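You operate a simulated robot arm through the tools that you are given. There is no shell and no other tool.

The job below is to be done with a simulated robot arm. You get a single attempt, and the scene is never put back.

Task
Turn the turntable to ONE, wipe the smudge off the blue case and stand it on the press tray.
Fine: wipe with the blue pad and put it back on its mat; the case stays latched. What is to be rubbed or washed off counts as gone when no trace of it is left.

It is judged by the outcome, as a careful person would: the job done as asked, and still so three seconds after it is handed in. It fails if anything else is knocked over, pushed out of place, dropped, spilled or broken.

Robot
A 7-joint arm with a two-finger gripper, fixed in place. Base frame: the origin is at the foot of the arm, x ahead of it, y to its left, z up. Lengths are in mm, angles in degrees, forces in N, time in s.
With the tool pointing down near the work surface it reaches from about 320 to 720 mm from the base axis. Its first joint turns from -66.0 to 66.0 degrees. Payload 2.45 kg.
Tool frame: the origin (TCP) lies between the finger pads and is the grasp point; the fingertips stand 26 mm ahead of it; z points along the fingers, y is the line along which they close. Largest opening 96 mm; the body of the gripper starts 69 mm behind the TCP.
Orientation is told as [roll, pitch, yaw] about the base's x, y, z axes, in that order, counted from this pose: with the fingers straight down and closing along the base's y, the tool's x points along the base's -x, its y along +y and its z along -z.

Tools
- The arm moves only by the tool play_rows. Its argument "deltas" is a list of rows, each a list of 3 entries, a list of its own where there are three numbers: the turn, a rotation vector about the tool's x, y, z in units of 4 degrees (1.0 is 4 degrees), then the shift along the tool's x, y, z in units of 40 mm (1.0 is 40 mm), then the gripper command, from -1 (fully open) to 1 (shut), values between in proportion. In form: [[[ax, ay, az], [tx, ty, tz], grip], ...]. A call has 1 to 20 rows; each row shifts and turns the commanded pose from where the row before left it, along the tool's axes as they then stand. A call with a number of a shift or a turn outside -1 to 1 is refused whole. Rows are played at 5 a second. More than 50 mm and 8.6 degrees between two rows, or a gripper value outside its range, and nothing of the call is played. Where a pose cannot be reached the arm comes as near as it can. A force on the tool above 40 N (or 10 N above the force at the start of the call, whichever is more), or a blocked arm, ends the call early, and 0.2 s more pass. Each finger halts on what it meets, pressing with about 22 N; the grip force reading is that of the motor and also rises with nothing between the fingers. The clock runs only during rows and for 0.2 s after the last one: add rows that do not move to give the fingers time. It gives the time, the measured TCP pose, the force on the tool (base axes), the opening and the grip force at its end, in the units of the frame above (readings bear some noise), with the torque about the TCP (base axes, N m) and any sound that the robot's microphone picked up.
- Cameras (640 x 400 px; columns grow to the right, rows downward): "scene" is fixed at [163.4, -396.2, 1414]; the picture's right is [0.78, -0.63, 0.00], its down [-0.41, -0.51, -0.75] and it looks along [0.47, 0.59, -0.66] (base axes); focal length 243 px, centre (320, 200). "wrist" rides on the gripper at [82, 3, -98] in the tool frame; the picture's right is [-0.04, 1.00, 0.00], its down [-0.73, -0.03, -0.68] and it looks along [-0.68, -0.03, 0.73] (tool axes); focal length 256 px, centre (320, 200). There is no depth. A picture from a camera that has moved, and an enlarged one, comes with that camera's place and axes in the base frame and with its lens.
- grab_frame(camera): a new picture of that camera. No time passes.
- inspect(camera, box): a new picture of the part [left, top, right, bottom] of that camera's present view, enlarged. No time passes.
- finish_job(): hands the job in; it is judged then, once.

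Places have to be worked out from the pictures, the camera data and where the tool is seen. Open the gripper and draw the arm clear of the work before you hand the job in, unless the task says otherwise.

The tools are called as name(argument=value, ...) on one line, values as JSON. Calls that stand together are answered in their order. play_rows: Moves the arm, as the interface text tells. Its arguments: {"type":"object","properties":{"deltas":{"type":"array","items":{"type":"array"}}},"required":["deltas"]} The other tools are called the same way: grab_frame (camera) takes a picture; inspect (camera, box) takes an enlarged picture of a part of a camera's view; finish_job () hands the job in.

At the start:

```text
t: 0.0
tool_pos: [399.6, 233.3, 1217.9]
tcp_rot: [0.0, 0.0, 0.0]
force: [0.0, -0.6, 0.1]
ft_torque: [0.03, 0.02, 0.01]
opening: 96.2
grip_force: 0.2
```

scene: 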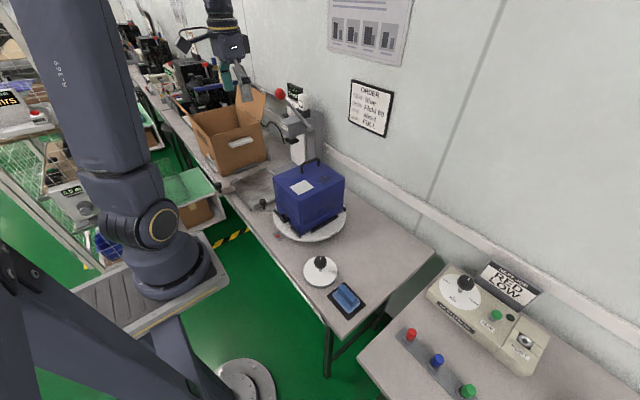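
wrist: 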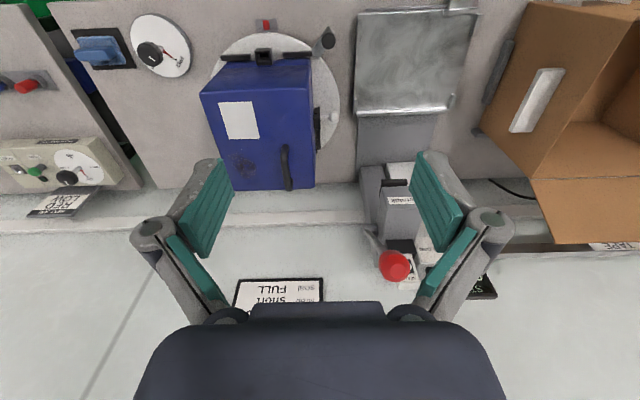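

I start by looking more closely at both views to find the turntable dial, case, pad, mat and press tray.

inspect(camera="scene", box=[240, 140, 400, 240])

inspect(camera="scene", box=[280, 230, 400, 320])

inspect(camera="wrist", box=[180, 0, 360, 200])

inspect(camera="wrist", box=[60, 0, 220, 100])

inspect(camera="wrist", box=[340, 0, 500, 300])

inspect(camera="scene", box=[180, 60, 340, 220])

inspect(camera="scene", box=[330, 70, 410, 150])

```text
4.00 times, centred on (320, 190) of scene
camera zoom: at [163.4, -396.2, 1414.0], right [0.78, -0.63, 0.0], down [-0.41, -0.51, -0.75], along [0.47, 0.59, -0.66], focal length 972 px, centre (320, 240)
```

zoom: 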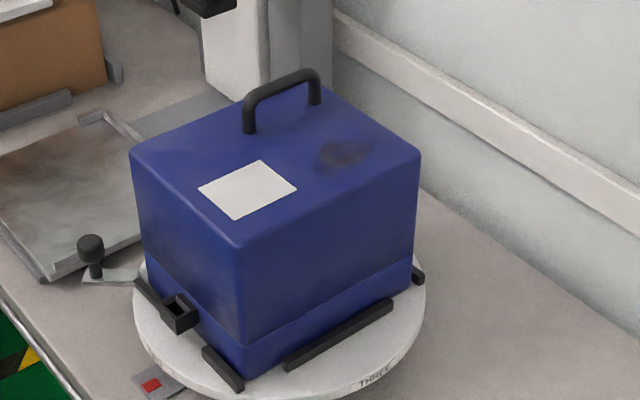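

```text
4.44 times, centred on (340, 275) of scene
camera zoom: at [163.4, -396.2, 1414.0], right [0.78, -0.63, 0.0], down [-0.41, -0.51, -0.75], along [0.47, 0.59, -0.66], focal length 1080 px, centre (231, -133)
```

zoom: 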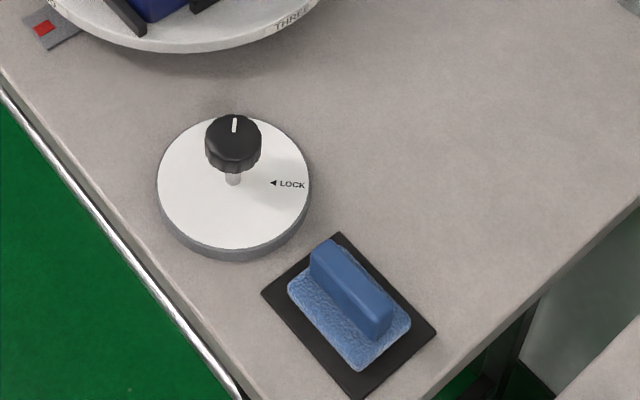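

```text
2.00 times, centred on (270, 100) of wrist
camera zoom: at [318.5, 236.1, 1316.6], right [0.04, 1.0, 0.0], down [0.73, -0.03, 0.68], along [0.68, -0.03, -0.73], focal length 512 px, centre (420, 400)
```

zoom: 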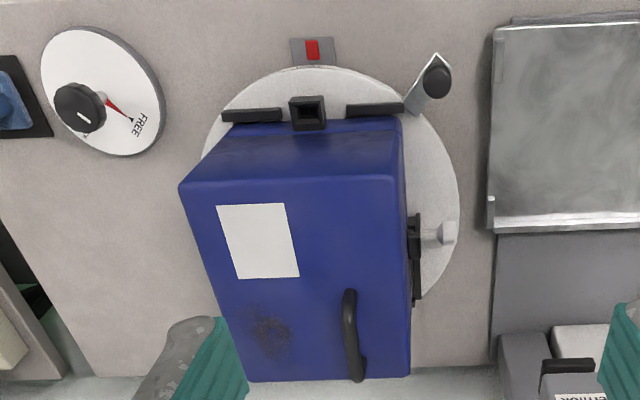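

```text
4.00 times, centred on (140, 50) of wrist
camera zoom: at [318.5, 236.1, 1316.6], right [0.04, 1.0, 0.0], down [0.73, -0.03, 0.68], along [0.68, -0.03, -0.73], focal length 1024 px, centre (1040, 800)
```

zoom: 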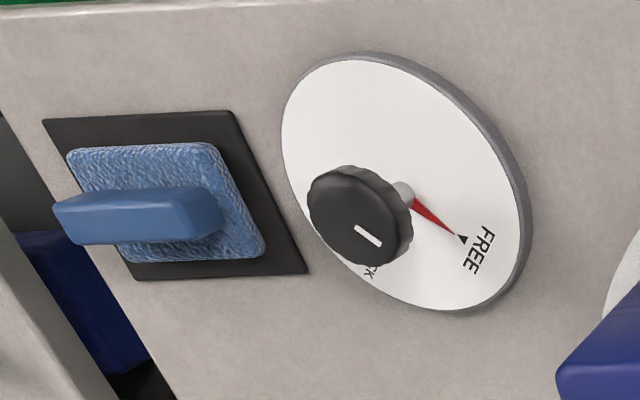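

```text
1.33 times, centred on (420, 150) of wrist
camera zoom: at [318.5, 236.1, 1316.6], right [0.04, 1.0, 0.0], down [0.73, -0.03, 0.68], along [0.68, -0.03, -0.73], focal length 341 px, centre (187, 267)
```

zoom: 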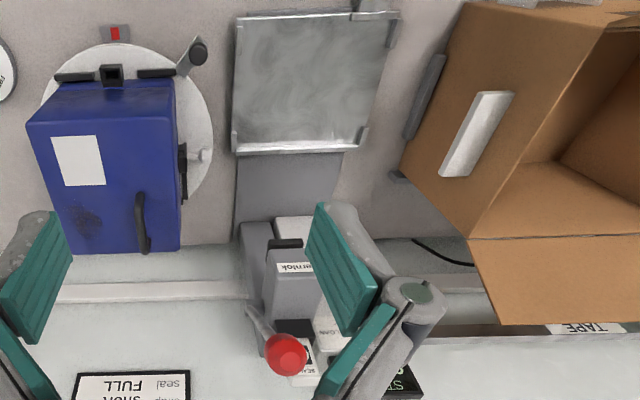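

```text
2.50 times, centred on (260, 140) of scene
camera zoom: at [163.4, -396.2, 1414.0], right [0.78, -0.63, 0.0], down [-0.41, -0.51, -0.75], along [0.47, 0.59, -0.66], focal length 608 px, centre (470, 350)
```

zoom: 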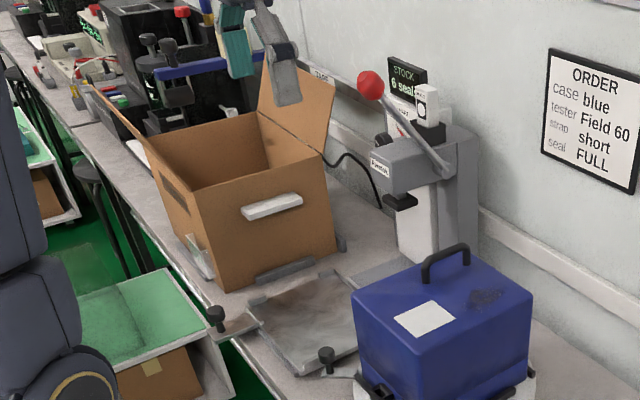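

```text
5.00 times, centred on (370, 110) of scene
camera zoom: at [163.4, -396.2, 1414.0], right [0.78, -0.63, 0.0], down [-0.41, -0.51, -0.75], along [0.47, 0.59, -0.66], focal length 1216 px, centre (70, 650)
```

zoom: 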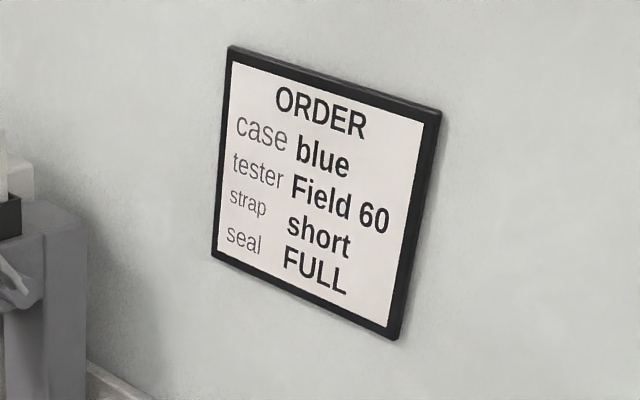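

The table top looks to be near z≈730, the turntable near (533,121), the tray near (480,440) and the lock dial near (430,-70). I'll draw the arm back and to the right for a better wrist view of the turntable.

play_rows(deltas=[[[0, 0, 0], [0.8, -0.9, 0], -1], [[0, 0, 0], [0.8, -0.9, 0], -1], [[0, 0, 0], [0.8, -0.9, 0], -1], [[0, 0, 0], [0, 0, 0], -1]])

grab_frame(camera="wrist")

grab_frame(camera="scene")

```text
t: 1.0
tool_pos: [300.8, 124.9, 1214.8]
tcp_rot: [0.1, 0.0, 0.0]
force: [0.1, -0.7, 0.0]
ft_torque: [-0.02, 0.04, 0.03]
opening: 96.3
grip_force: 0.1
```

```text
taken
camera wrist: at [220.9, 127.6, 1314.1], right [0.04, 1.0, 0.0], down [0.73, -0.03, 0.68], along [0.68, -0.03, -0.73], focal length 256 px, centre (320, 200)
```

wrist: 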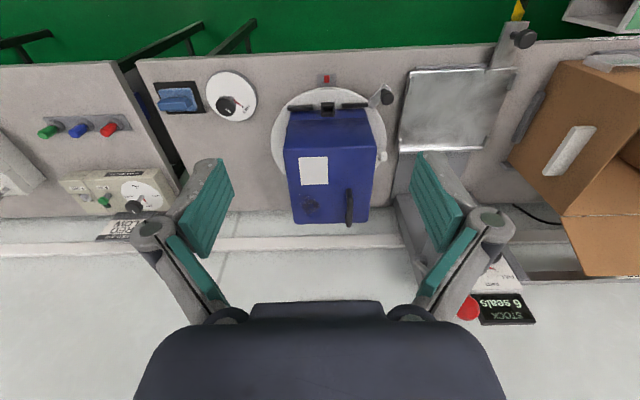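

```text
taken
```

scene: 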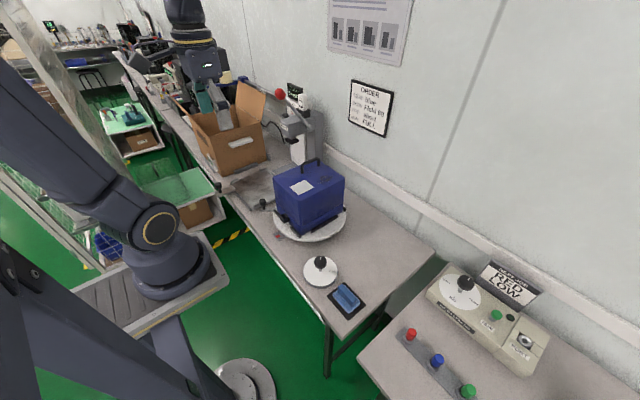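

The camera model matches. I inspect the turntable, dial and tray from this new viewpoint.

inspect(camera="wrist", box=[260, 60, 420, 240])

inspect(camera="wrist", box=[140, 60, 270, 130])

inspect(camera="wrist", box=[370, 20, 550, 160])

inspect(camera="wrist", box=[270, 60, 410, 130])

```text
2.22 times, centred on (340, 150) of wrist
camera zoom: at [220.9, 127.6, 1314.1], right [0.04, 1.0, 0.0], down [0.73, -0.03, 0.68], along [0.68, -0.03, -0.73], focal length 569 px, centre (276, 311)
```

zoom: 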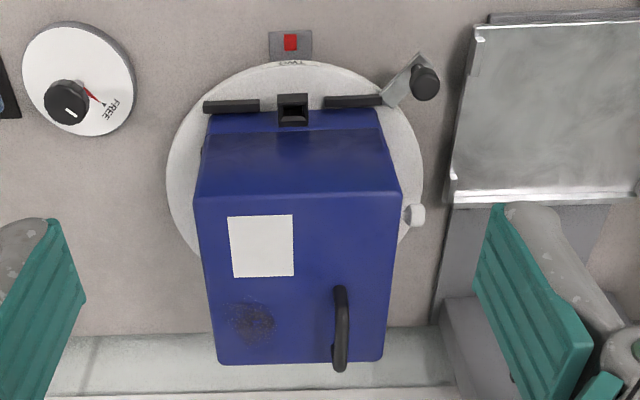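

```text
4.92 times, centred on (205, 95) of wrist
camera zoom: at [220.9, 127.6, 1314.1], right [0.04, 1.0, 0.0], down [0.73, -0.03, 0.68], along [0.68, -0.03, -0.73], focal length 1260 px, centre (886, 717)
```

zoom: 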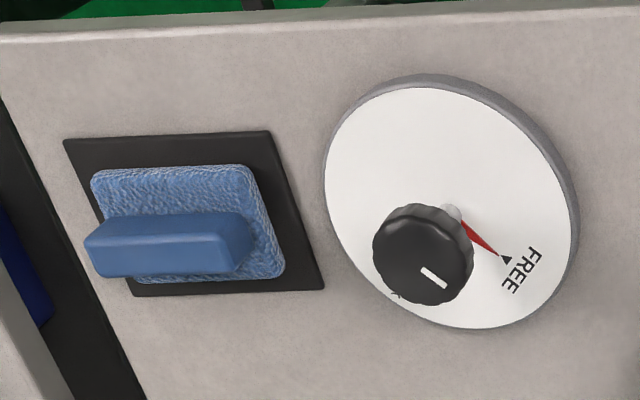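

```text
2.86 times, centred on (460, 90) of wrist
camera zoom: at [220.9, 127.6, 1314.1], right [0.04, 1.0, 0.0], down [0.73, -0.03, 0.68], along [0.68, -0.03, -0.73], focal length 731 px, centre (-80, 514)
```

zoom: 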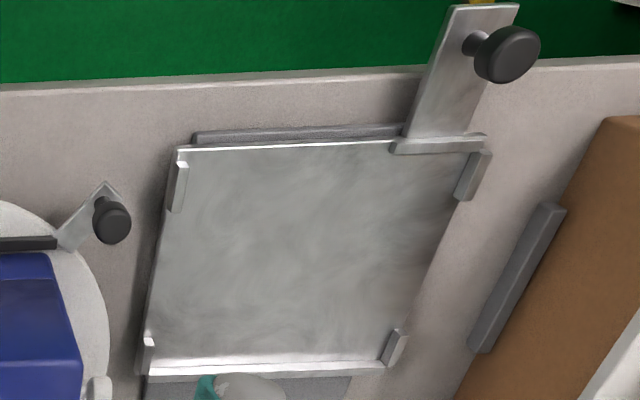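

```text
4.57 times, centred on (340, 95) of wrist
camera zoom: at [220.9, 127.6, 1314.1], right [0.04, 1.0, 0.0], down [0.73, -0.03, 0.68], along [0.68, -0.03, -0.73], focal length 1170 px, centre (229, 680)
```

zoom: 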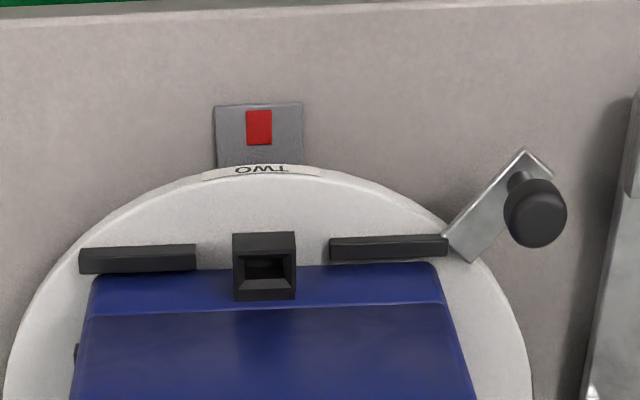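

The red mark now shows TWO; THREE is on the −y side, so ONE should be on the far +y side. The dial reads FREE. I tilt the wrist camera more downward to see the turntable, lever and handle from above.

play_rows(deltas=[[[0, 1, 0], [-0.3, -0.0, 0.1], -1], [[0, 1, 0], [-0.3, -0.0, 0.1], -1], [[0, 1, 0], [-0.3, -0.0, 0.1], -1], [[0, 1, 0], [-0.3, 0, 0.1], -1], [[0, 1, 0], [-0.3, 0, 0.1], -1], [[0, 1, 0], [-0.3, 0, 0.1], -1], [[0, 0, 0], [0, 0, 0], -1]])

grab_frame(camera="wrist")

```text
t: 2.6
tool_pos: [369.2, 124.4, 1181.3]
tcp_rot: [0.1, 24.1, 0.1]
force: [-0.1, -0.2, -0.6]
ft_torque: [0.03, -0.03, -0.01]
opening: 96.1
grip_force: 0.1
```

```text
taken
camera wrist: at [335.0, 128.6, 1305.2], right [0.04, 1.0, -0.01], down [0.95, -0.03, 0.32], along [0.32, -0.03, -0.95], focal length 256 px, centre (320, 200)
```

wrist: 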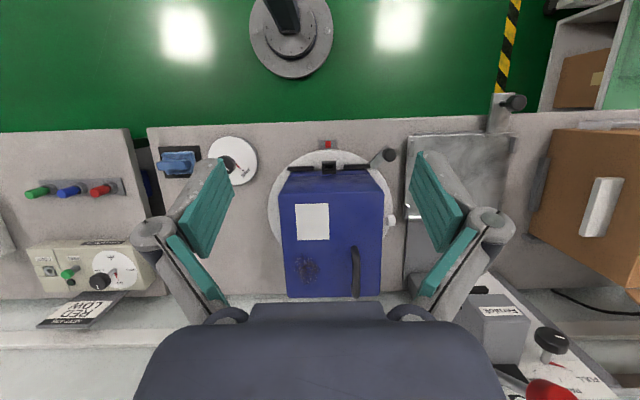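

inspect(camera="wrist", box=[240, 130, 440, 310])

inspect(camera="wrist", box=[140, 130, 280, 200])

inspect(camera="wrist", box=[360, 80, 560, 300])

inspect(camera="wrist", box=[440, 260, 640, 400])

```text
2.22 times, centred on (340, 220) of wrist
camera zoom: at [335.0, 128.6, 1305.2], right [0.04, 1.0, -0.01], down [0.95, -0.03, 0.32], along [0.32, -0.03, -0.95], focal length 569 px, centre (276, 156)
```

zoom: 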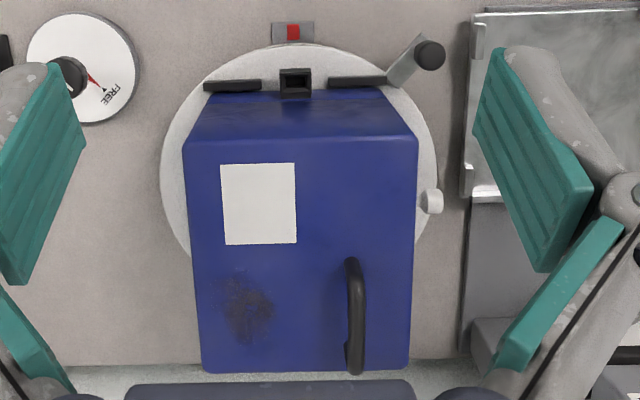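

```text
4.57 times, centred on (210, 165) of wrist
camera zoom: at [335.0, 128.6, 1305.2], right [0.04, 1.0, -0.01], down [0.95, -0.03, 0.32], along [0.32, -0.03, -0.95], focal length 1170 px, centre (823, 360)
```

zoom: 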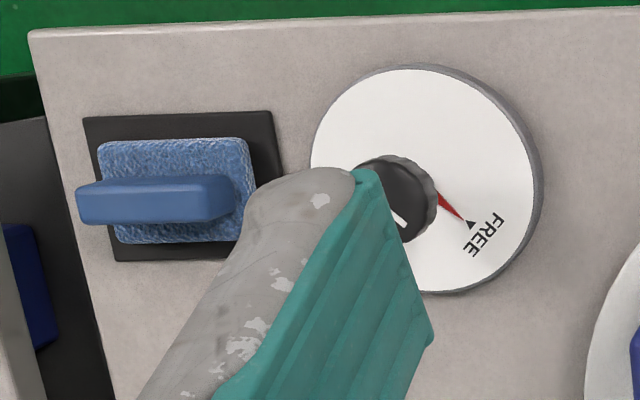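

```text
1.82 times, centred on (460, 190) of wrist
camera zoom: at [335.0, 128.6, 1305.2], right [0.04, 1.0, -0.01], down [0.95, -0.03, 0.32], along [0.32, -0.03, -0.95], focal length 465 px, centre (66, 218)
```

zoom: 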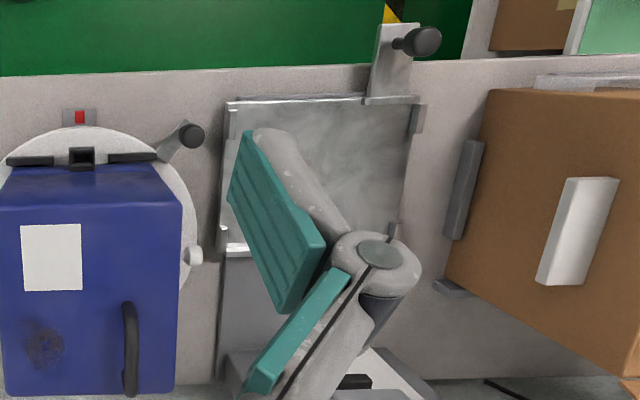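

```text
2.86 times, centred on (540, 330) of wrist
camera zoom: at [335.0, 128.6, 1305.2], right [0.04, 1.0, -0.01], down [0.95, -0.03, 0.32], along [0.32, -0.03, -0.95], focal length 731 px, centre (-309, -171)
```

zoom: 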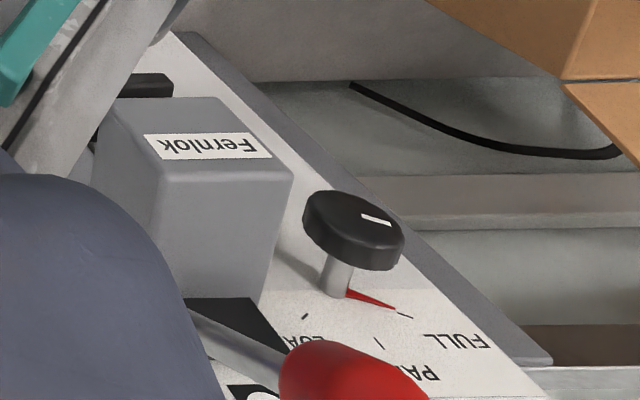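

The case top is at about z=941, spanning x 450–636, y 54–212. The press lever's ball sticks out at about (560,303,1163) and must be avoided. I untilt, move left while staying clear of the lever, and yaw to look at the +y side of the turntable.

play_rows(deltas=[[[0, -1, 0], [0, 0.6, 0], -1], [[0, -1, 0], [0, 0.6, 0], -1], [[0, -1, 0], [0, 0.6, 0], -1], [[0, -1, 0], [0, 0.6, 0], -1], [[0, -1, 0], [0, 0.6, 0], -1], [[0, -1, 0], [0, 0.6, 0], -1], [[0, 0, 0], [-0.5, 0, 0.7], -1], [[0, 0, 0], [-0.5, 0, 0.7], -1], [[0, 0, 1], [0, 0, 0], -1], [[0, 0, 1], [0, 0, 0], -1], [[0, 0, 1], [0, 0, 0], -1], [[0, 0, 1], [0, 0, 0], -1], [[0, 0, 1], [0, 0, 0], -1], [[0, 0, 1], [0, 0, 0], -1], [[0, 0, 1], [0, 0, 0], -1], [[0, 0, 1], [0, 0, 0], -1], [[0, 0, 1], [0, 0, 0], -1], [[0, 0, 1], [0, 0, 0], -1], [[0, 0, 1], [0, 0, 0], -1], [[0, 0, 1], [0, 0, 0], -1]])

grab_frame(camera="wrist")

grab_frame(camera="scene")

```text
t: 6.8
tool_pos: [410.2, 268.3, 1125.2]
tcp_rot: [0.1, 0.1, -48.1]
force: [0.6, -0.6, 0.8]
ft_torque: [0.01, 0.02, -0.01]
opening: 95.9
grip_force: 0.0
```

```text
taken
camera wrist: at [358.2, 331.9, 1224.8], right [0.77, 0.64, 0.0], down [0.47, -0.57, 0.68], along [0.43, -0.52, -0.74], focal length 256 px, centre (320, 200)
```

wrist: 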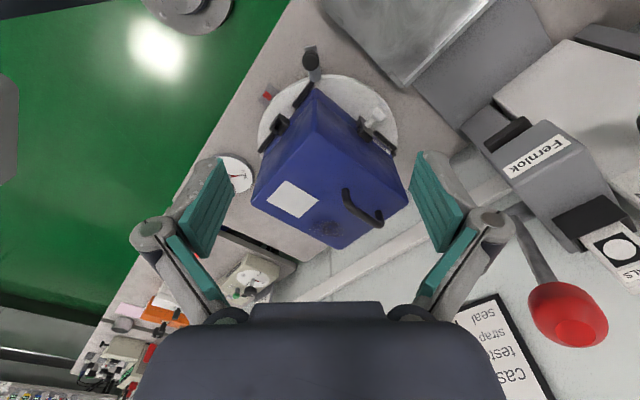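

```text
taken
```

scene: 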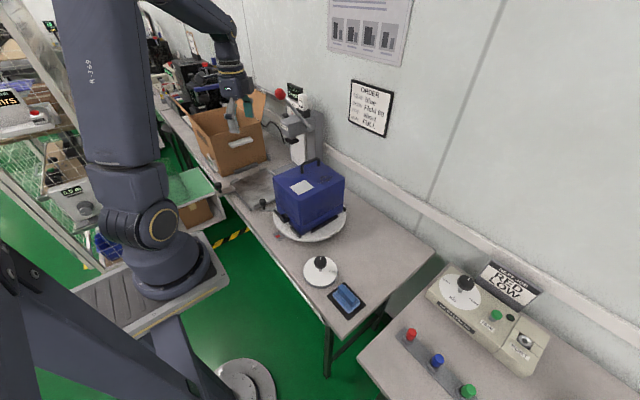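

inspect(camera="wrist", box=[240, 40, 420, 260])

inspect(camera="wrist", box=[320, 60, 420, 180])

inspect(camera="wrist", box=[250, 60, 350, 160])

inspect(camera="wrist", box=[440, 80, 640, 360])

```text
1.82 times, centred on (330, 150) of wrist
camera zoom: at [358.2, 331.9, 1224.8], right [0.77, 0.64, 0.0], down [0.47, -0.57, 0.68], along [0.43, -0.52, -0.74], focal length 465 px, centre (302, 291)
```

zoom: 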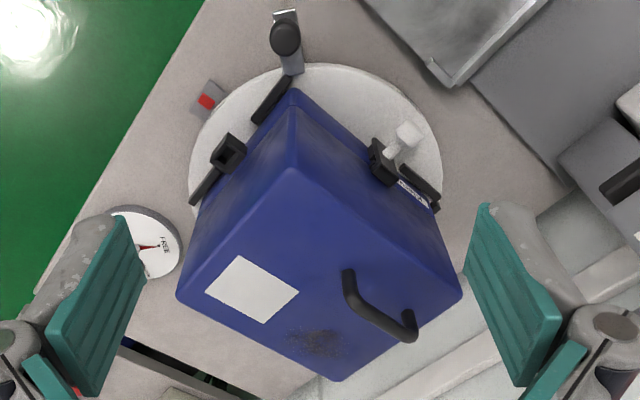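

```text
3.33 times, centred on (370, 120) of wrist
camera zoom: at [358.2, 331.9, 1224.8], right [0.77, 0.64, 0.0], down [0.47, -0.57, 0.68], along [0.43, -0.52, -0.74], focal length 853 px, centre (153, 467)
```

zoom: 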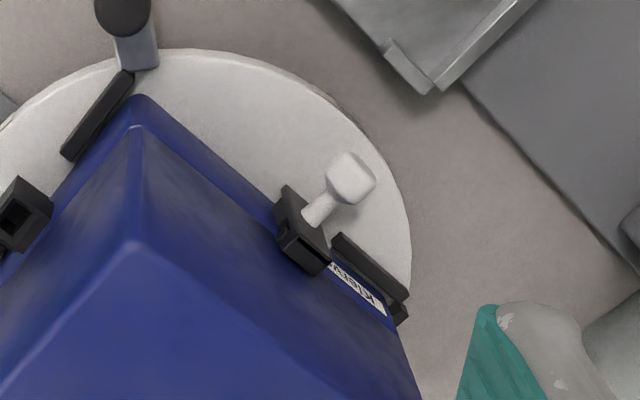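

```text
4.00 times, centred on (300, 110) of wrist
camera zoom: at [358.2, 331.9, 1224.8], right [0.77, 0.64, 0.0], down [0.47, -0.57, 0.68], along [0.43, -0.52, -0.74], focal length 1024 px, centre (400, 560)
```

zoom: 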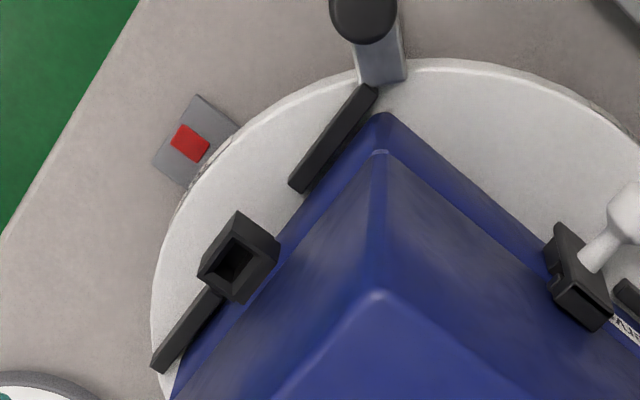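

```text
1.43 times, centred on (540, 220) of wrist
camera zoom: at [358.2, 331.9, 1224.8], right [0.77, 0.64, 0.0], down [0.47, -0.57, 0.68], along [0.43, -0.52, -0.74], focal length 366 px, centre (6, 171)
```

zoom: 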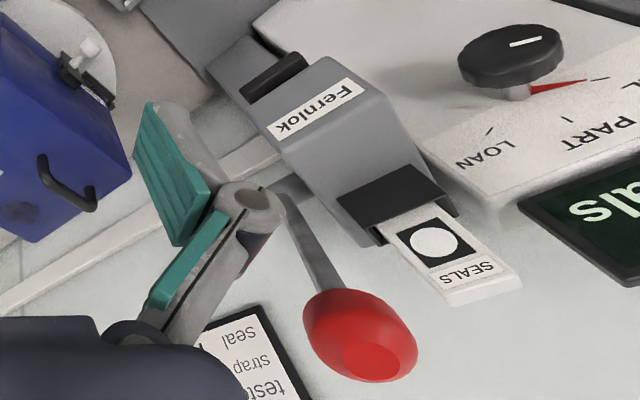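

I look closer at the rim of the disc for labels and at the latch on the +y side.

inspect(camera="wrist", box=[340, 66, 404, 106])

inspect(camera="wrist", box=[380, 90, 412, 180])

inspect(camera="wrist", box=[255, 80, 305, 120])

inspect(camera="scene", box=[250, 190, 360, 250])

```text
10.00 times, centred on (372, 86) of wrist
camera zoom: at [358.2, 331.9, 1224.8], right [0.77, 0.64, 0.0], down [0.47, -0.57, 0.68], along [0.43, -0.52, -0.74], focal length 2560 px, centre (-200, 1340)
```

zoom: 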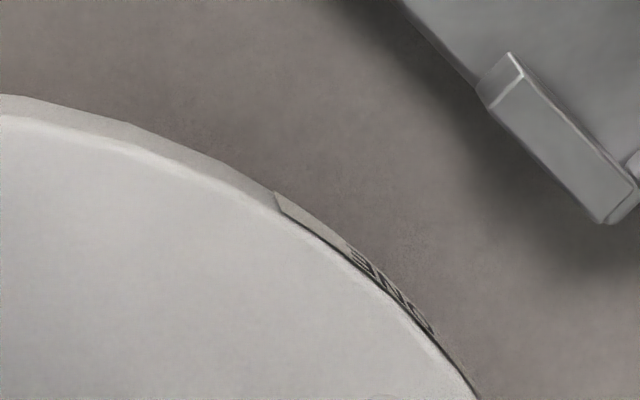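

```text
4.44 times, centred on (396, 135) of wrist
camera zoom: at [358.2, 331.9, 1224.8], right [0.77, 0.64, 0.0], down [0.47, -0.57, 0.68], along [0.43, -0.52, -0.74], focal length 1138 px, centre (-18, 489)
```

zoom: 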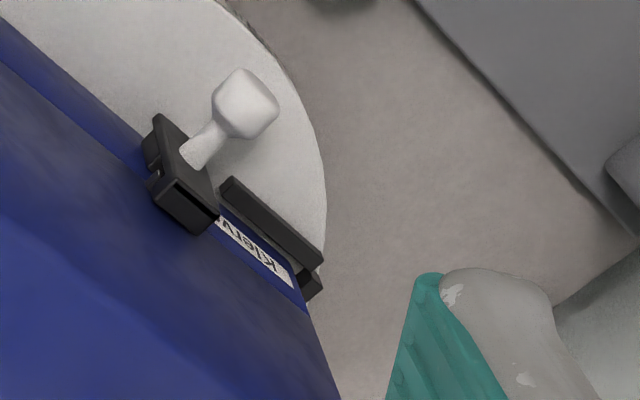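

```text
10.00 times, centred on (280, 100) of wrist
camera zoom: at [358.2, 331.9, 1224.8], right [0.77, 0.64, 0.0], down [0.47, -0.57, 0.68], along [0.43, -0.52, -0.74], focal length 2560 px, centre (720, 1200)
```

zoom: 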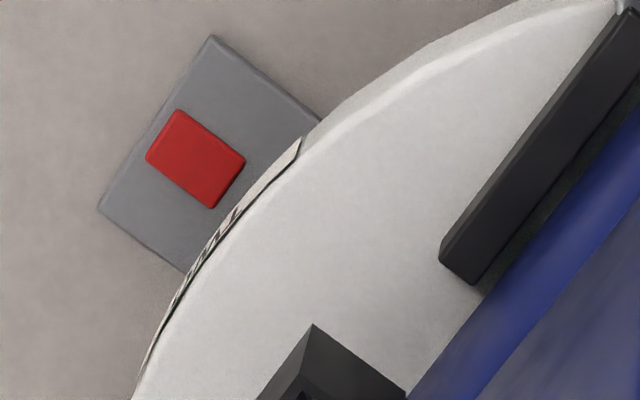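

```text
5.82 times, centred on (305, 220) of scene
camera zoom: at [163.4, -396.2, 1414.0], right [0.78, -0.63, 0.0], down [-0.41, -0.51, -0.75], along [0.47, 0.59, -0.66], focal length 1414 px, centre (407, 84)
```

zoom: 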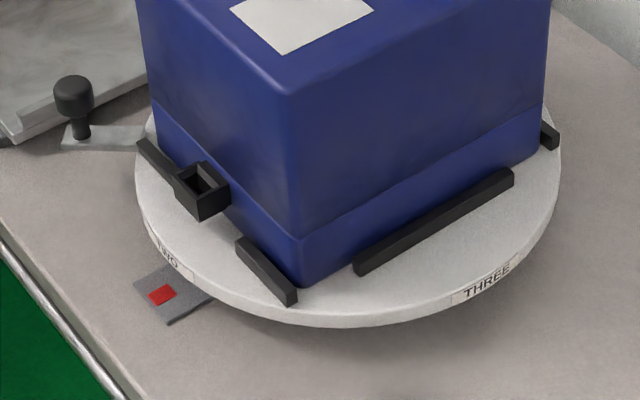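

I find ONE on the +y side (about 90° from TWO), disc centre ≈(543,135), and lever knob ≈(414,246,829); so the disc must turn 90° counter-clockwise from above. I check the gripper's shape in the scene view for clearance against the case.

inspect(camera="scene", box=[190, 10, 280, 140])

inspect(camera="scene", box=[210, 160, 290, 220])

```text
3.08 times, centred on (235, 75) of scene
camera zoom: at [163.4, -396.2, 1414.0], right [0.78, -0.63, 0.0], down [-0.41, -0.51, -0.75], along [0.47, 0.59, -0.66], focal length 748 px, centre (582, 585)
```

zoom: 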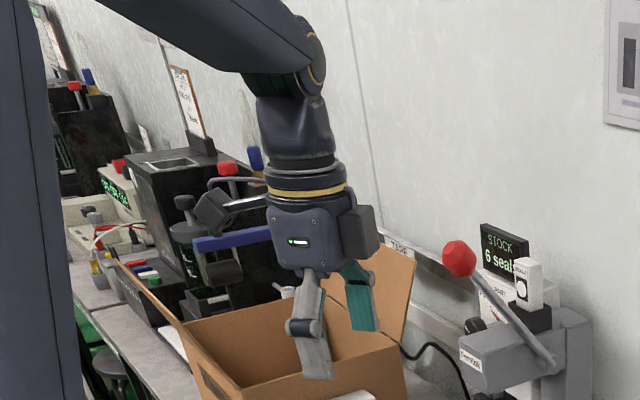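

```text
6.67 times, centred on (250, 190) of scene
camera zoom: at [163.4, -396.2, 1414.0], right [0.78, -0.63, 0.0], down [-0.41, -0.51, -0.75], along [0.47, 0.59, -0.66], focal length 1621 px, centre (787, 267)
```

zoom: 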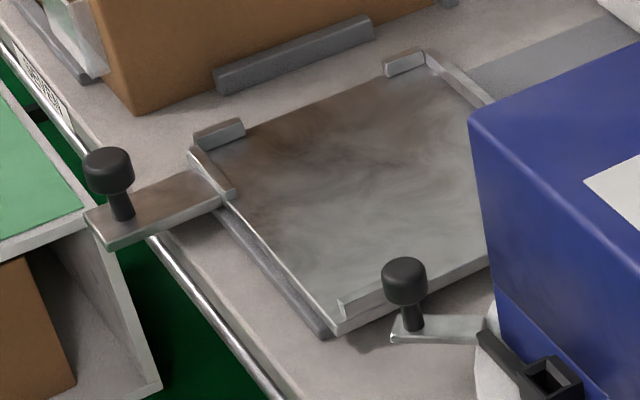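

I'll descend above the lever knob with the fingers partly open and the yaw near −40° (camera facing outward), then check alignment with the wrist camera.

play_rows(deltas=[[[0, 0, -1], [-0.24, -0.15, 0], -0.2], [[0, 0, -1], [-0.24, -0.15, 0.5], -0.2], [[0, 0, 0], [0, 0, 1], -0.2], [[0, 0, 0], [0, 0, 1], -0.2], [[0, 0, 0], [0, 0, 1], -0.2], [[0, 0, 0], [0, 0, 1], -0.2], [[0, 0, 0], [0, 0, 0], -0.2]])

grab_frame(camera="wrist")

grab_frame(camera="scene")

```text
t: 8.4
tool_pos: [415.9, 247.9, 943.2]
tcp_rot: [0.1, 0.1, -40.0]
force: [-0.4, 0.1, 0.9]
ft_torque: [-0.01, 0.04, 0.0]
opening: 57.5
grip_force: 0.0
```

```text
taken
camera wrist: at [355.0, 302.8, 1042.1], right [0.67, 0.74, 0.0], down [0.54, -0.5, 0.68], along [0.5, -0.46, -0.73], focal length 256 px, centre (320, 200)
```

wrist: 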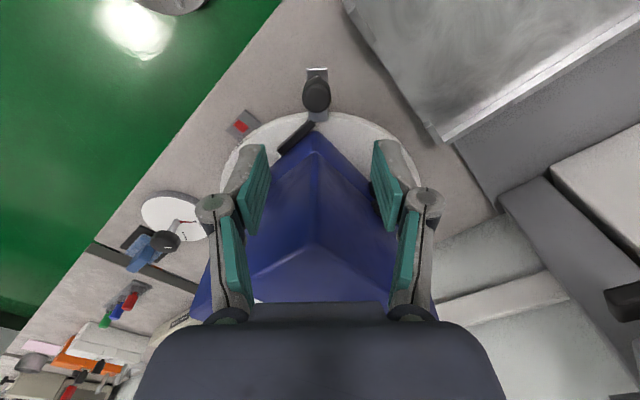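

```text
taken
```

scene: 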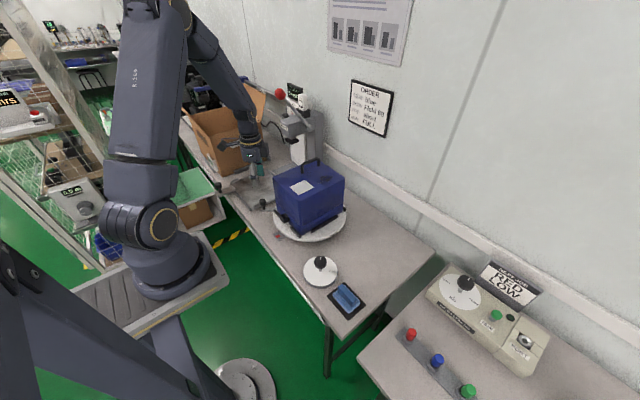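

The knob appears at ≈(413,246.7), nearly right below the TCP. I descend around it to z≈817 and close gently on it.

play_rows(deltas=[[[0, 0, 0], [0.03, -0.07, 0.8], -0.2], [[0, 0, 0], [0, 0, 0.8], -0.2], [[0, 0, 0], [0, 0, 0.8], -0.2], [[0, 0, 0], [0, 0, 0.7], -0.2], [[0, 0, 0], [0, 0, 0], -0.2]])

grab_frame(camera="wrist")

inspect(camera="scene", box=[200, 120, 300, 220])

```text
t: 9.6
tool_pos: [410.0, 248.2, 820.6]
tcp_rot: [0.1, 0.0, -40.1]
force: [-0.2, 0.1, 0.5]
ft_torque: [0.03, -0.01, -0.01]
opening: 57.5
grip_force: 0.1
```

```text
taken
camera wrist: at [350.4, 303.0, 919.8], right [0.67, 0.74, 0.0], down [0.54, -0.5, 0.68], along [0.5, -0.46, -0.73], focal length 256 px, centre (320, 200)
```

wrist: 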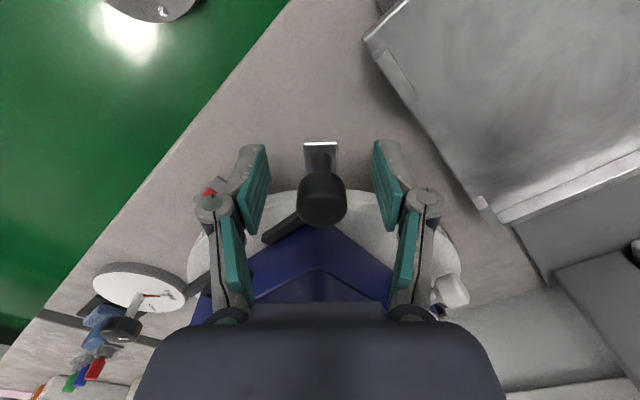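

```text
4.00 times, centred on (250, 170) of scene
camera zoom: at [163.4, -396.2, 1414.0], right [0.78, -0.63, 0.0], down [-0.41, -0.51, -0.75], along [0.47, 0.59, -0.66], focal length 972 px, centre (600, 320)
```

zoom: 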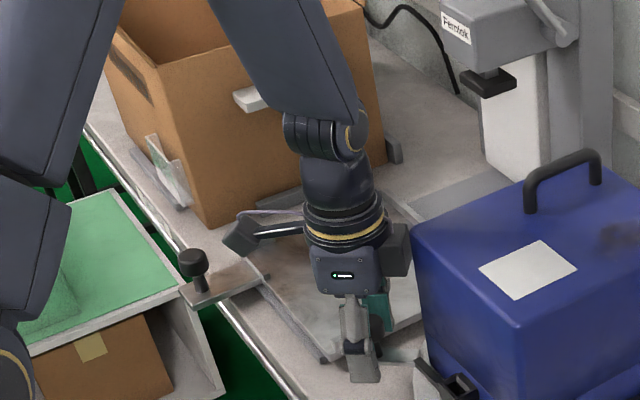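

The knob is centred between the fingers. I close on it.

play_rows(deltas=[[[0, 0, 0], [0, 0, 0], 0.2], [[0, 0, 0], [0, 0, 0], 0.6], [[0, 0, 0], [0, 0, 0], 1], [[0, 0, 0], [0, 0, 0], 1], [[0, 0, 0], [0, 0, 0], 1]])

grab_frame(camera="wrist")

```text
t: 10.8
tool_pos: [410.6, 248.3, 821.0]
tcp_rot: [0.1, 0.1, -40.0]
force: [0.3, 1.6, -2.0]
ft_torque: [0.03, -0.03, -0.05]
opening: 22.1
grip_force: 45.2
```

```text
taken
camera wrist: at [350.3, 303.1, 920.0], right [0.67, 0.74, 0.0], down [0.54, -0.5, 0.68], along [0.5, -0.46, -0.73], focal length 256 px, centre (320, 200)
```

wrist: 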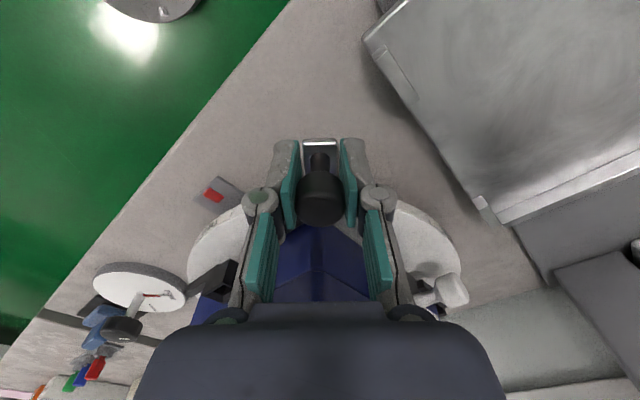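

The grip is firm (22 mm). I now swing the lever counter-clockwise about the disc centre, 4° per row, starting with 6 rows and watching the forces.

play_rows(deltas=[[[0, 0, -0.5], [0, -0.151, 0], 1], [[0, 0, -1], [-0.0083, -0.302, 0], 1], [[0, 0, -1], [-0.0083, -0.302, 0], 1], [[0, 0, -1], [-0.0083, -0.302, 0], 1], [[0, 0, -1], [-0.0083, -0.302, 0], 1], [[0, 0, 0], [0, 0, 0], 1]])

grab_frame(camera="wrist")

inspect(camera="scene", box=[230, 140, 370, 250])

```text
t: 12.2
tool_pos: [381.0, 201.1, 821.7]
tcp_rot: [0.1, 0.1, -21.9]
force: [-21.7, 8.5, 30.0]
ft_torque: [-0.03, -0.05, -0.03]
opening: 22.2
grip_force: 45.3
```

```text
taken
camera wrist: at [307.4, 234.6, 920.0], right [0.41, 0.91, 0.0], down [0.67, -0.3, 0.68], along [0.62, -0.28, -0.74], focal length 256 px, centre (320, 200)
```

wrist: 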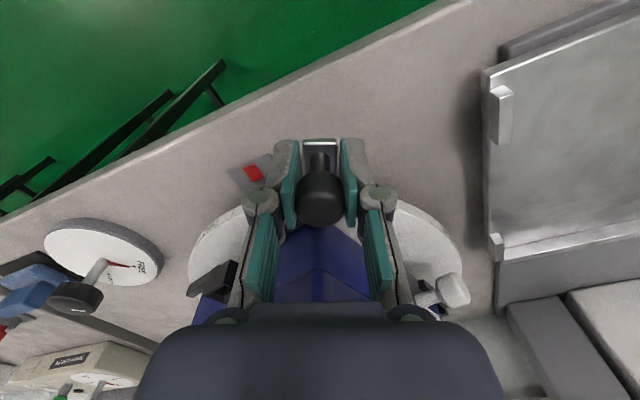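

```text
3.64 times, centred on (300, 195) of scene
camera zoom: at [162.5, -396.2, 1414.1], right [0.78, -0.63, 0.0], down [-0.41, -0.51, -0.75], along [0.47, 0.59, -0.66], focal length 884 px, centre (393, 218)
```

zoom: 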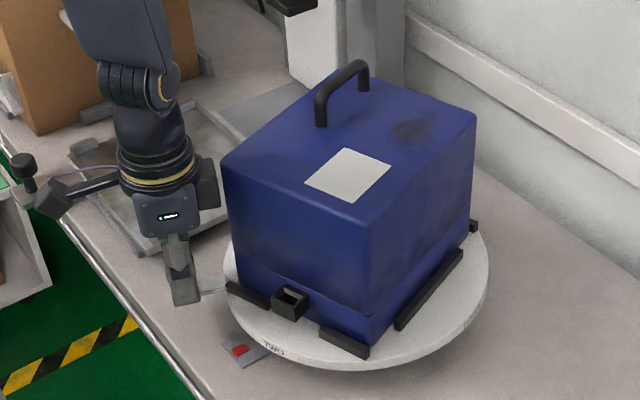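

The disc turned 18°, but the rigid grip builds up force (my radius is slightly short; refit gives centre ≈(544,132), r≈177). I open slightly so the fingers cage the knob rather than clamp it.

play_rows(deltas=[[[0, 0, 0], [0, 0, 0], 0.44], [[0, 0, 0], [0, 0, 0], 0.44]])

```text
t: 12.8
tool_pos: [383.4, 200.7, 820.3]
tcp_rot: [0.1, 0.1, -22.1]
force: [1.3, -0.3, 0.1]
ft_torque: [0.0, -0.02, 0.0]
opening: 27.1
grip_force: 0.0
```

Forces are now zero. I continue swinging with the knob caged, 9 rows of 4°.

play_rows(deltas=[[[0, 0, -0.5], [0.04, -0.154, 0], 0.44], [[0, 0, -1], [-0.005, -0.308, 0], 0.44], [[0, 0, -1], [-0.005, -0.308, 0], 0.44], [[0, 0, -1], [-0.005, -0.308, 0], 0.44], [[0, 0, -1], [-0.005, -0.308, 0], 0.44], [[0, 0, -1], [-0.005, -0.308, 0], 0.44], [[0, 0, -1], [-0.005, -0.308, 0], 0.44], [[0, 0, -1], [-0.005, -0.308, 0], 0.44], [[0, 0, -0.5], [-0.003, -0.154, 0], 0.44], [[0, 0, 0], [0, 0, 0], 0.44]])

grab_frame(camera="wrist")

inspect(camera="scene", box=[230, 140, 370, 250])

```text
t: 15.0
tool_pos: [370.1, 103.6, 820.6]
tcp_rot: [0.1, -0.1, 9.9]
force: [0.5, 1.6, 0.2]
ft_torque: [0.01, -0.04, 0.03]
opening: 27.9
grip_force: 1.1
```

```text
taken
camera wrist: at [289.8, 92.9, 919.9], right [-0.13, 0.99, 0.0], down [0.73, 0.1, 0.68], along [0.67, 0.09, -0.73], focal length 256 px, centre (320, 200)
```

wrist: 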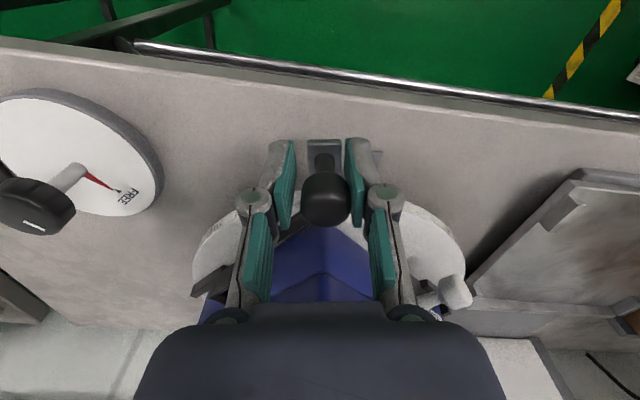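

```text
3.64 times, centred on (300, 195) of scene
camera zoom: at [163.4, -396.2, 1414.1], right [0.78, -0.63, 0.0], down [-0.41, -0.51, -0.75], along [0.47, 0.59, -0.66], focal length 884 px, centre (393, 218)
```

zoom: 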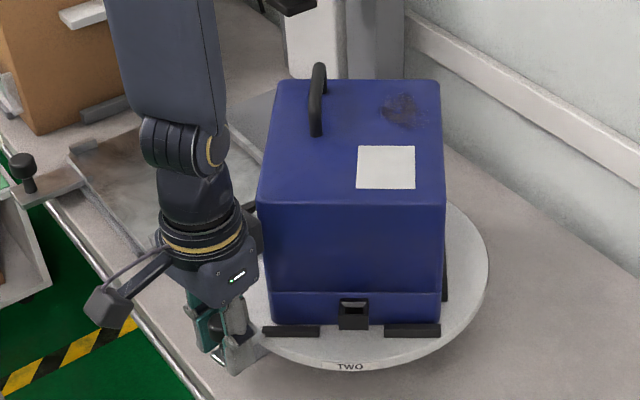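

The disc turned smoothly to about 49°. I continue another 34° and then look.

play_rows(deltas=[[[0, 0, -0.5], [-0.002, -0.154, 0], 0.44], [[0, 0, -1], [-0.008, -0.308, 0], 0.44], [[0, 0, -1], [-0.008, -0.308, 0], 0.44], [[0, 0, -1], [-0.008, -0.308, 0], 0.44], [[0, 0, -1], [-0.008, -0.308, 0], 0.44], [[0, 0, -1], [-0.008, -0.308, 0], 0.44], [[0, 0, -1], [-0.008, -0.308, 0], 0.44], [[0, 0, -1], [-0.008, -0.308, 0], 0.44], [[0, 0, -0.5], [-0.003, -0.154, 0], 0.44], [[0, 0, 0], [0, 0, 0], 0.44]])

grab_frame(camera="wrist")

inspect(camera="scene", box=[230, 140, 370, 280])

```text
t: 17.2
tool_pos: [410.7, 16.6, 820.4]
tcp_rot: [0.1, -0.1, 42.0]
force: [-1.2, 0.3, -0.4]
ft_torque: [-0.02, -0.02, -0.01]
opening: 27.9
grip_force: 0.3
```

```text
taken
camera wrist: at [349.1, -35.4, 919.7], right [-0.64, 0.77, 0.0], down [0.56, 0.47, 0.68], along [0.52, 0.44, -0.73], focal length 256 px, centre (320, 200)
```

wrist: 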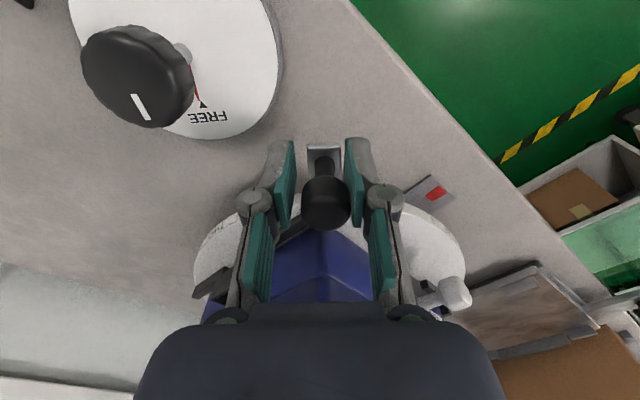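

```text
2.86 times, centred on (300, 210) of scene
camera zoom: at [163.4, -396.2, 1414.0], right [0.78, -0.63, 0.0], down [-0.41, -0.51, -0.75], along [0.47, 0.59, -0.66], focal length 694 px, centre (377, 171)
```

zoom: 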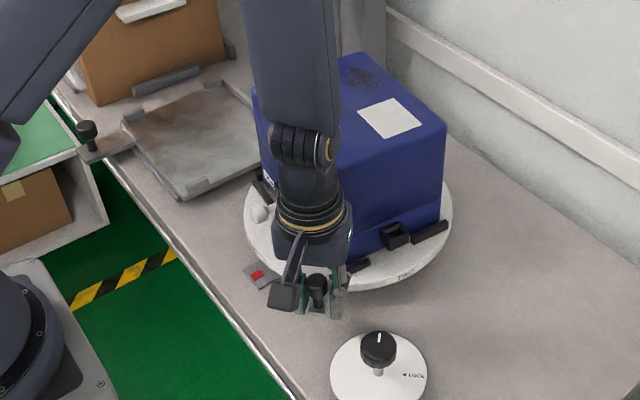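

I'm about 8° short of the 90° turn. I finish the swing, then open and back away upward to look at the mark.

play_rows(deltas=[[[0, 0, -0.5], [-0.002, -0.154, 0], 0.44], [[0, 0, -0.5], [-0.003, -0.154, 0], 0.44], [[0, 0, -0.5], [-0.003, -0.154, 0], 0.44], [[0, 0, -0.5], [-0.003, -0.154, 0], 0.44], [[0, 0, -0.2], [0, -0.061, 0], 0.44], [[0, 0, 0], [0, 0, 0], 0.44], [[0, 0, 0], [0, 0, 0], 0.44]])

grab_frame(camera="wrist")

inspect(camera="scene", box=[230, 140, 370, 280])

inspect(camera="wrist", box=[370, 150, 480, 300])

```text
t: 18.8
tool_pos: [433.6, -3.5, 821.4]
tcp_rot: [0.2, -0.1, 50.8]
force: [-1.3, 2.2, 0.2]
ft_torque: [0.01, -0.02, -0.04]
opening: 28.8
grip_force: 1.2
```

```text
taken
camera wrist: at [378.8, -63.7, 920.8], right [-0.75, 0.66, 0.0], down [0.49, 0.55, 0.68], along [0.45, 0.51, -0.73], focal length 256 px, centre (320, 200)
```

wrist: 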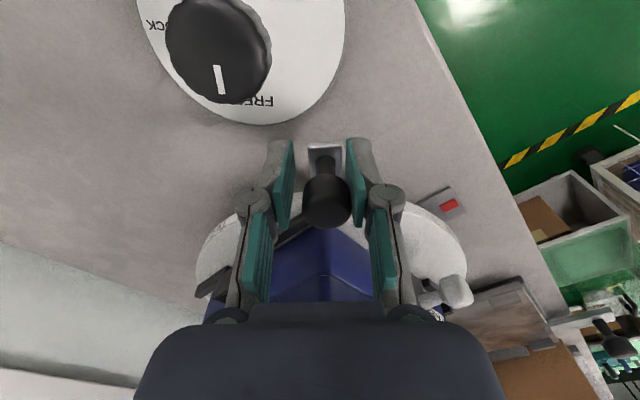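

```text
2.86 times, centred on (300, 210) of scene
camera zoom: at [163.4, -396.1, 1414.1], right [0.78, -0.63, 0.0], down [-0.41, -0.51, -0.75], along [0.47, 0.59, -0.66], focal length 694 px, centre (377, 171)
```

zoom: 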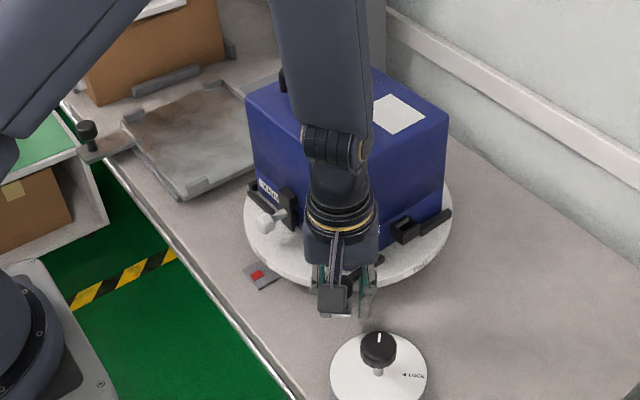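

```text
2.67 times, centred on (425, 225) of wrist
camera zoom: at [378.8, -63.7, 920.8], right [-0.75, 0.66, 0.0], down [0.49, 0.55, 0.68], along [0.45, 0.51, -0.73], focal length 683 px, centre (40, 133)
```

zoom: 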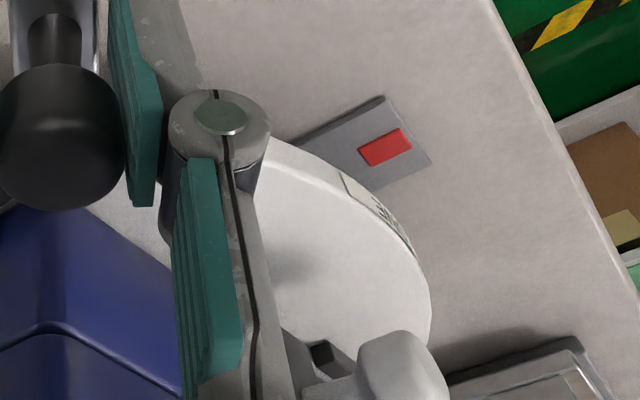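

By lever travel the disc has turned ≈91°, but I need to verify ONE against the red mark from straight ahead. I open, lift off the knob and move back to look.

play_rows(deltas=[[[0, 0, 0], [0, 0, 0], 0.2], [[0, 0, 0], [0, 0, 0], 0.2], [[0, 0, 0], [0, 0, -0.5], 0.2], [[0, 0, 0], [0, 0, -1], 0.2], [[0, 0, 0], [0, 0, -1], 0.2], [[0, 0, 0], [0, 0, -1], 0.2], [[0, 0, 0], [0, 0, -1], 0.2], [[0, 0, 1], [1, 0, 0], 0.2], [[0, 0, 1], [1, 0, 0], 0.2], [[0, 0, 1], [1, 0, 0], 0.2], [[0, 0, 1], [0, 0.8, 0], 0.2], [[0, 0, 1], [0, 0.8, 0], 0.2], [[0, 0, 1], [0, 0.8, 0], 0.2], [[0, 0, 1], [0, 0.8, 0], 0.2], [[0, 0, 1], [0, 0.8, 0], 0.2], [[0, 0, 1], [0, 0.8, 0], 0.2], [[0, 0, 1], [0, 0, 0], 0.2], [[0, 0, 1], [0, 0, 0], 0.2], [[0, 0, 1], [0, 0, 0], 0.2], [[0, 0, 1], [0, 0, 0], 0.2]])

grab_frame(camera="wrist")

grab_frame(camera="scene")

```text
t: 23.0
tool_pos: [302.3, 76.3, 1021.6]
tcp_rot: [0.1, 0.1, -1.3]
force: [0.6, -0.1, -0.8]
ft_torque: [0.01, 0.01, 0.01]
opening: 38.6
grip_force: 0.0
out of reach, approached as far as the arm can: row 12, 13, 14, 15
```

```text
taken
camera wrist: at [220.9, 80.8, 1120.8], right [0.06, 1.0, 0.0], down [0.73, -0.05, 0.68], along [0.68, -0.04, -0.73], focal length 256 px, centre (320, 200)
```

wrist: 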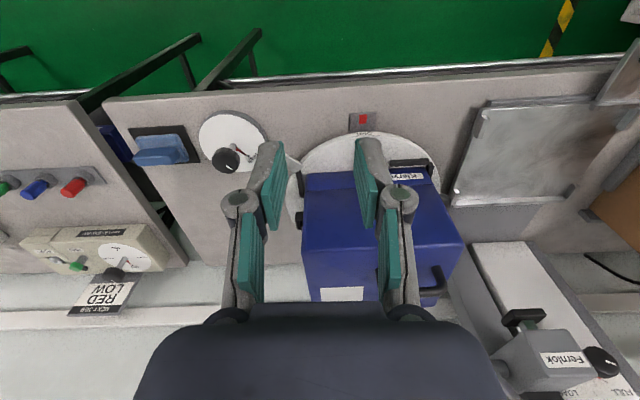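

```text
taken
```

scene: 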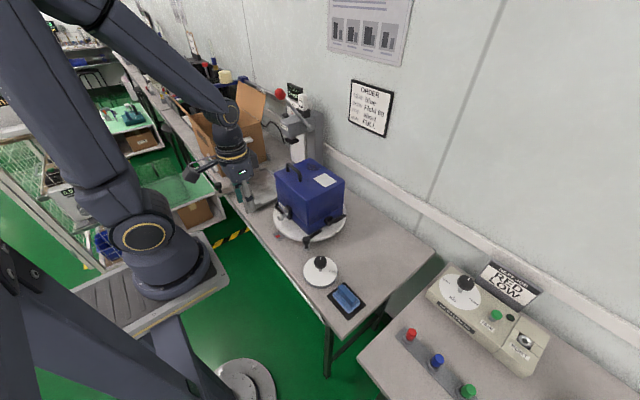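

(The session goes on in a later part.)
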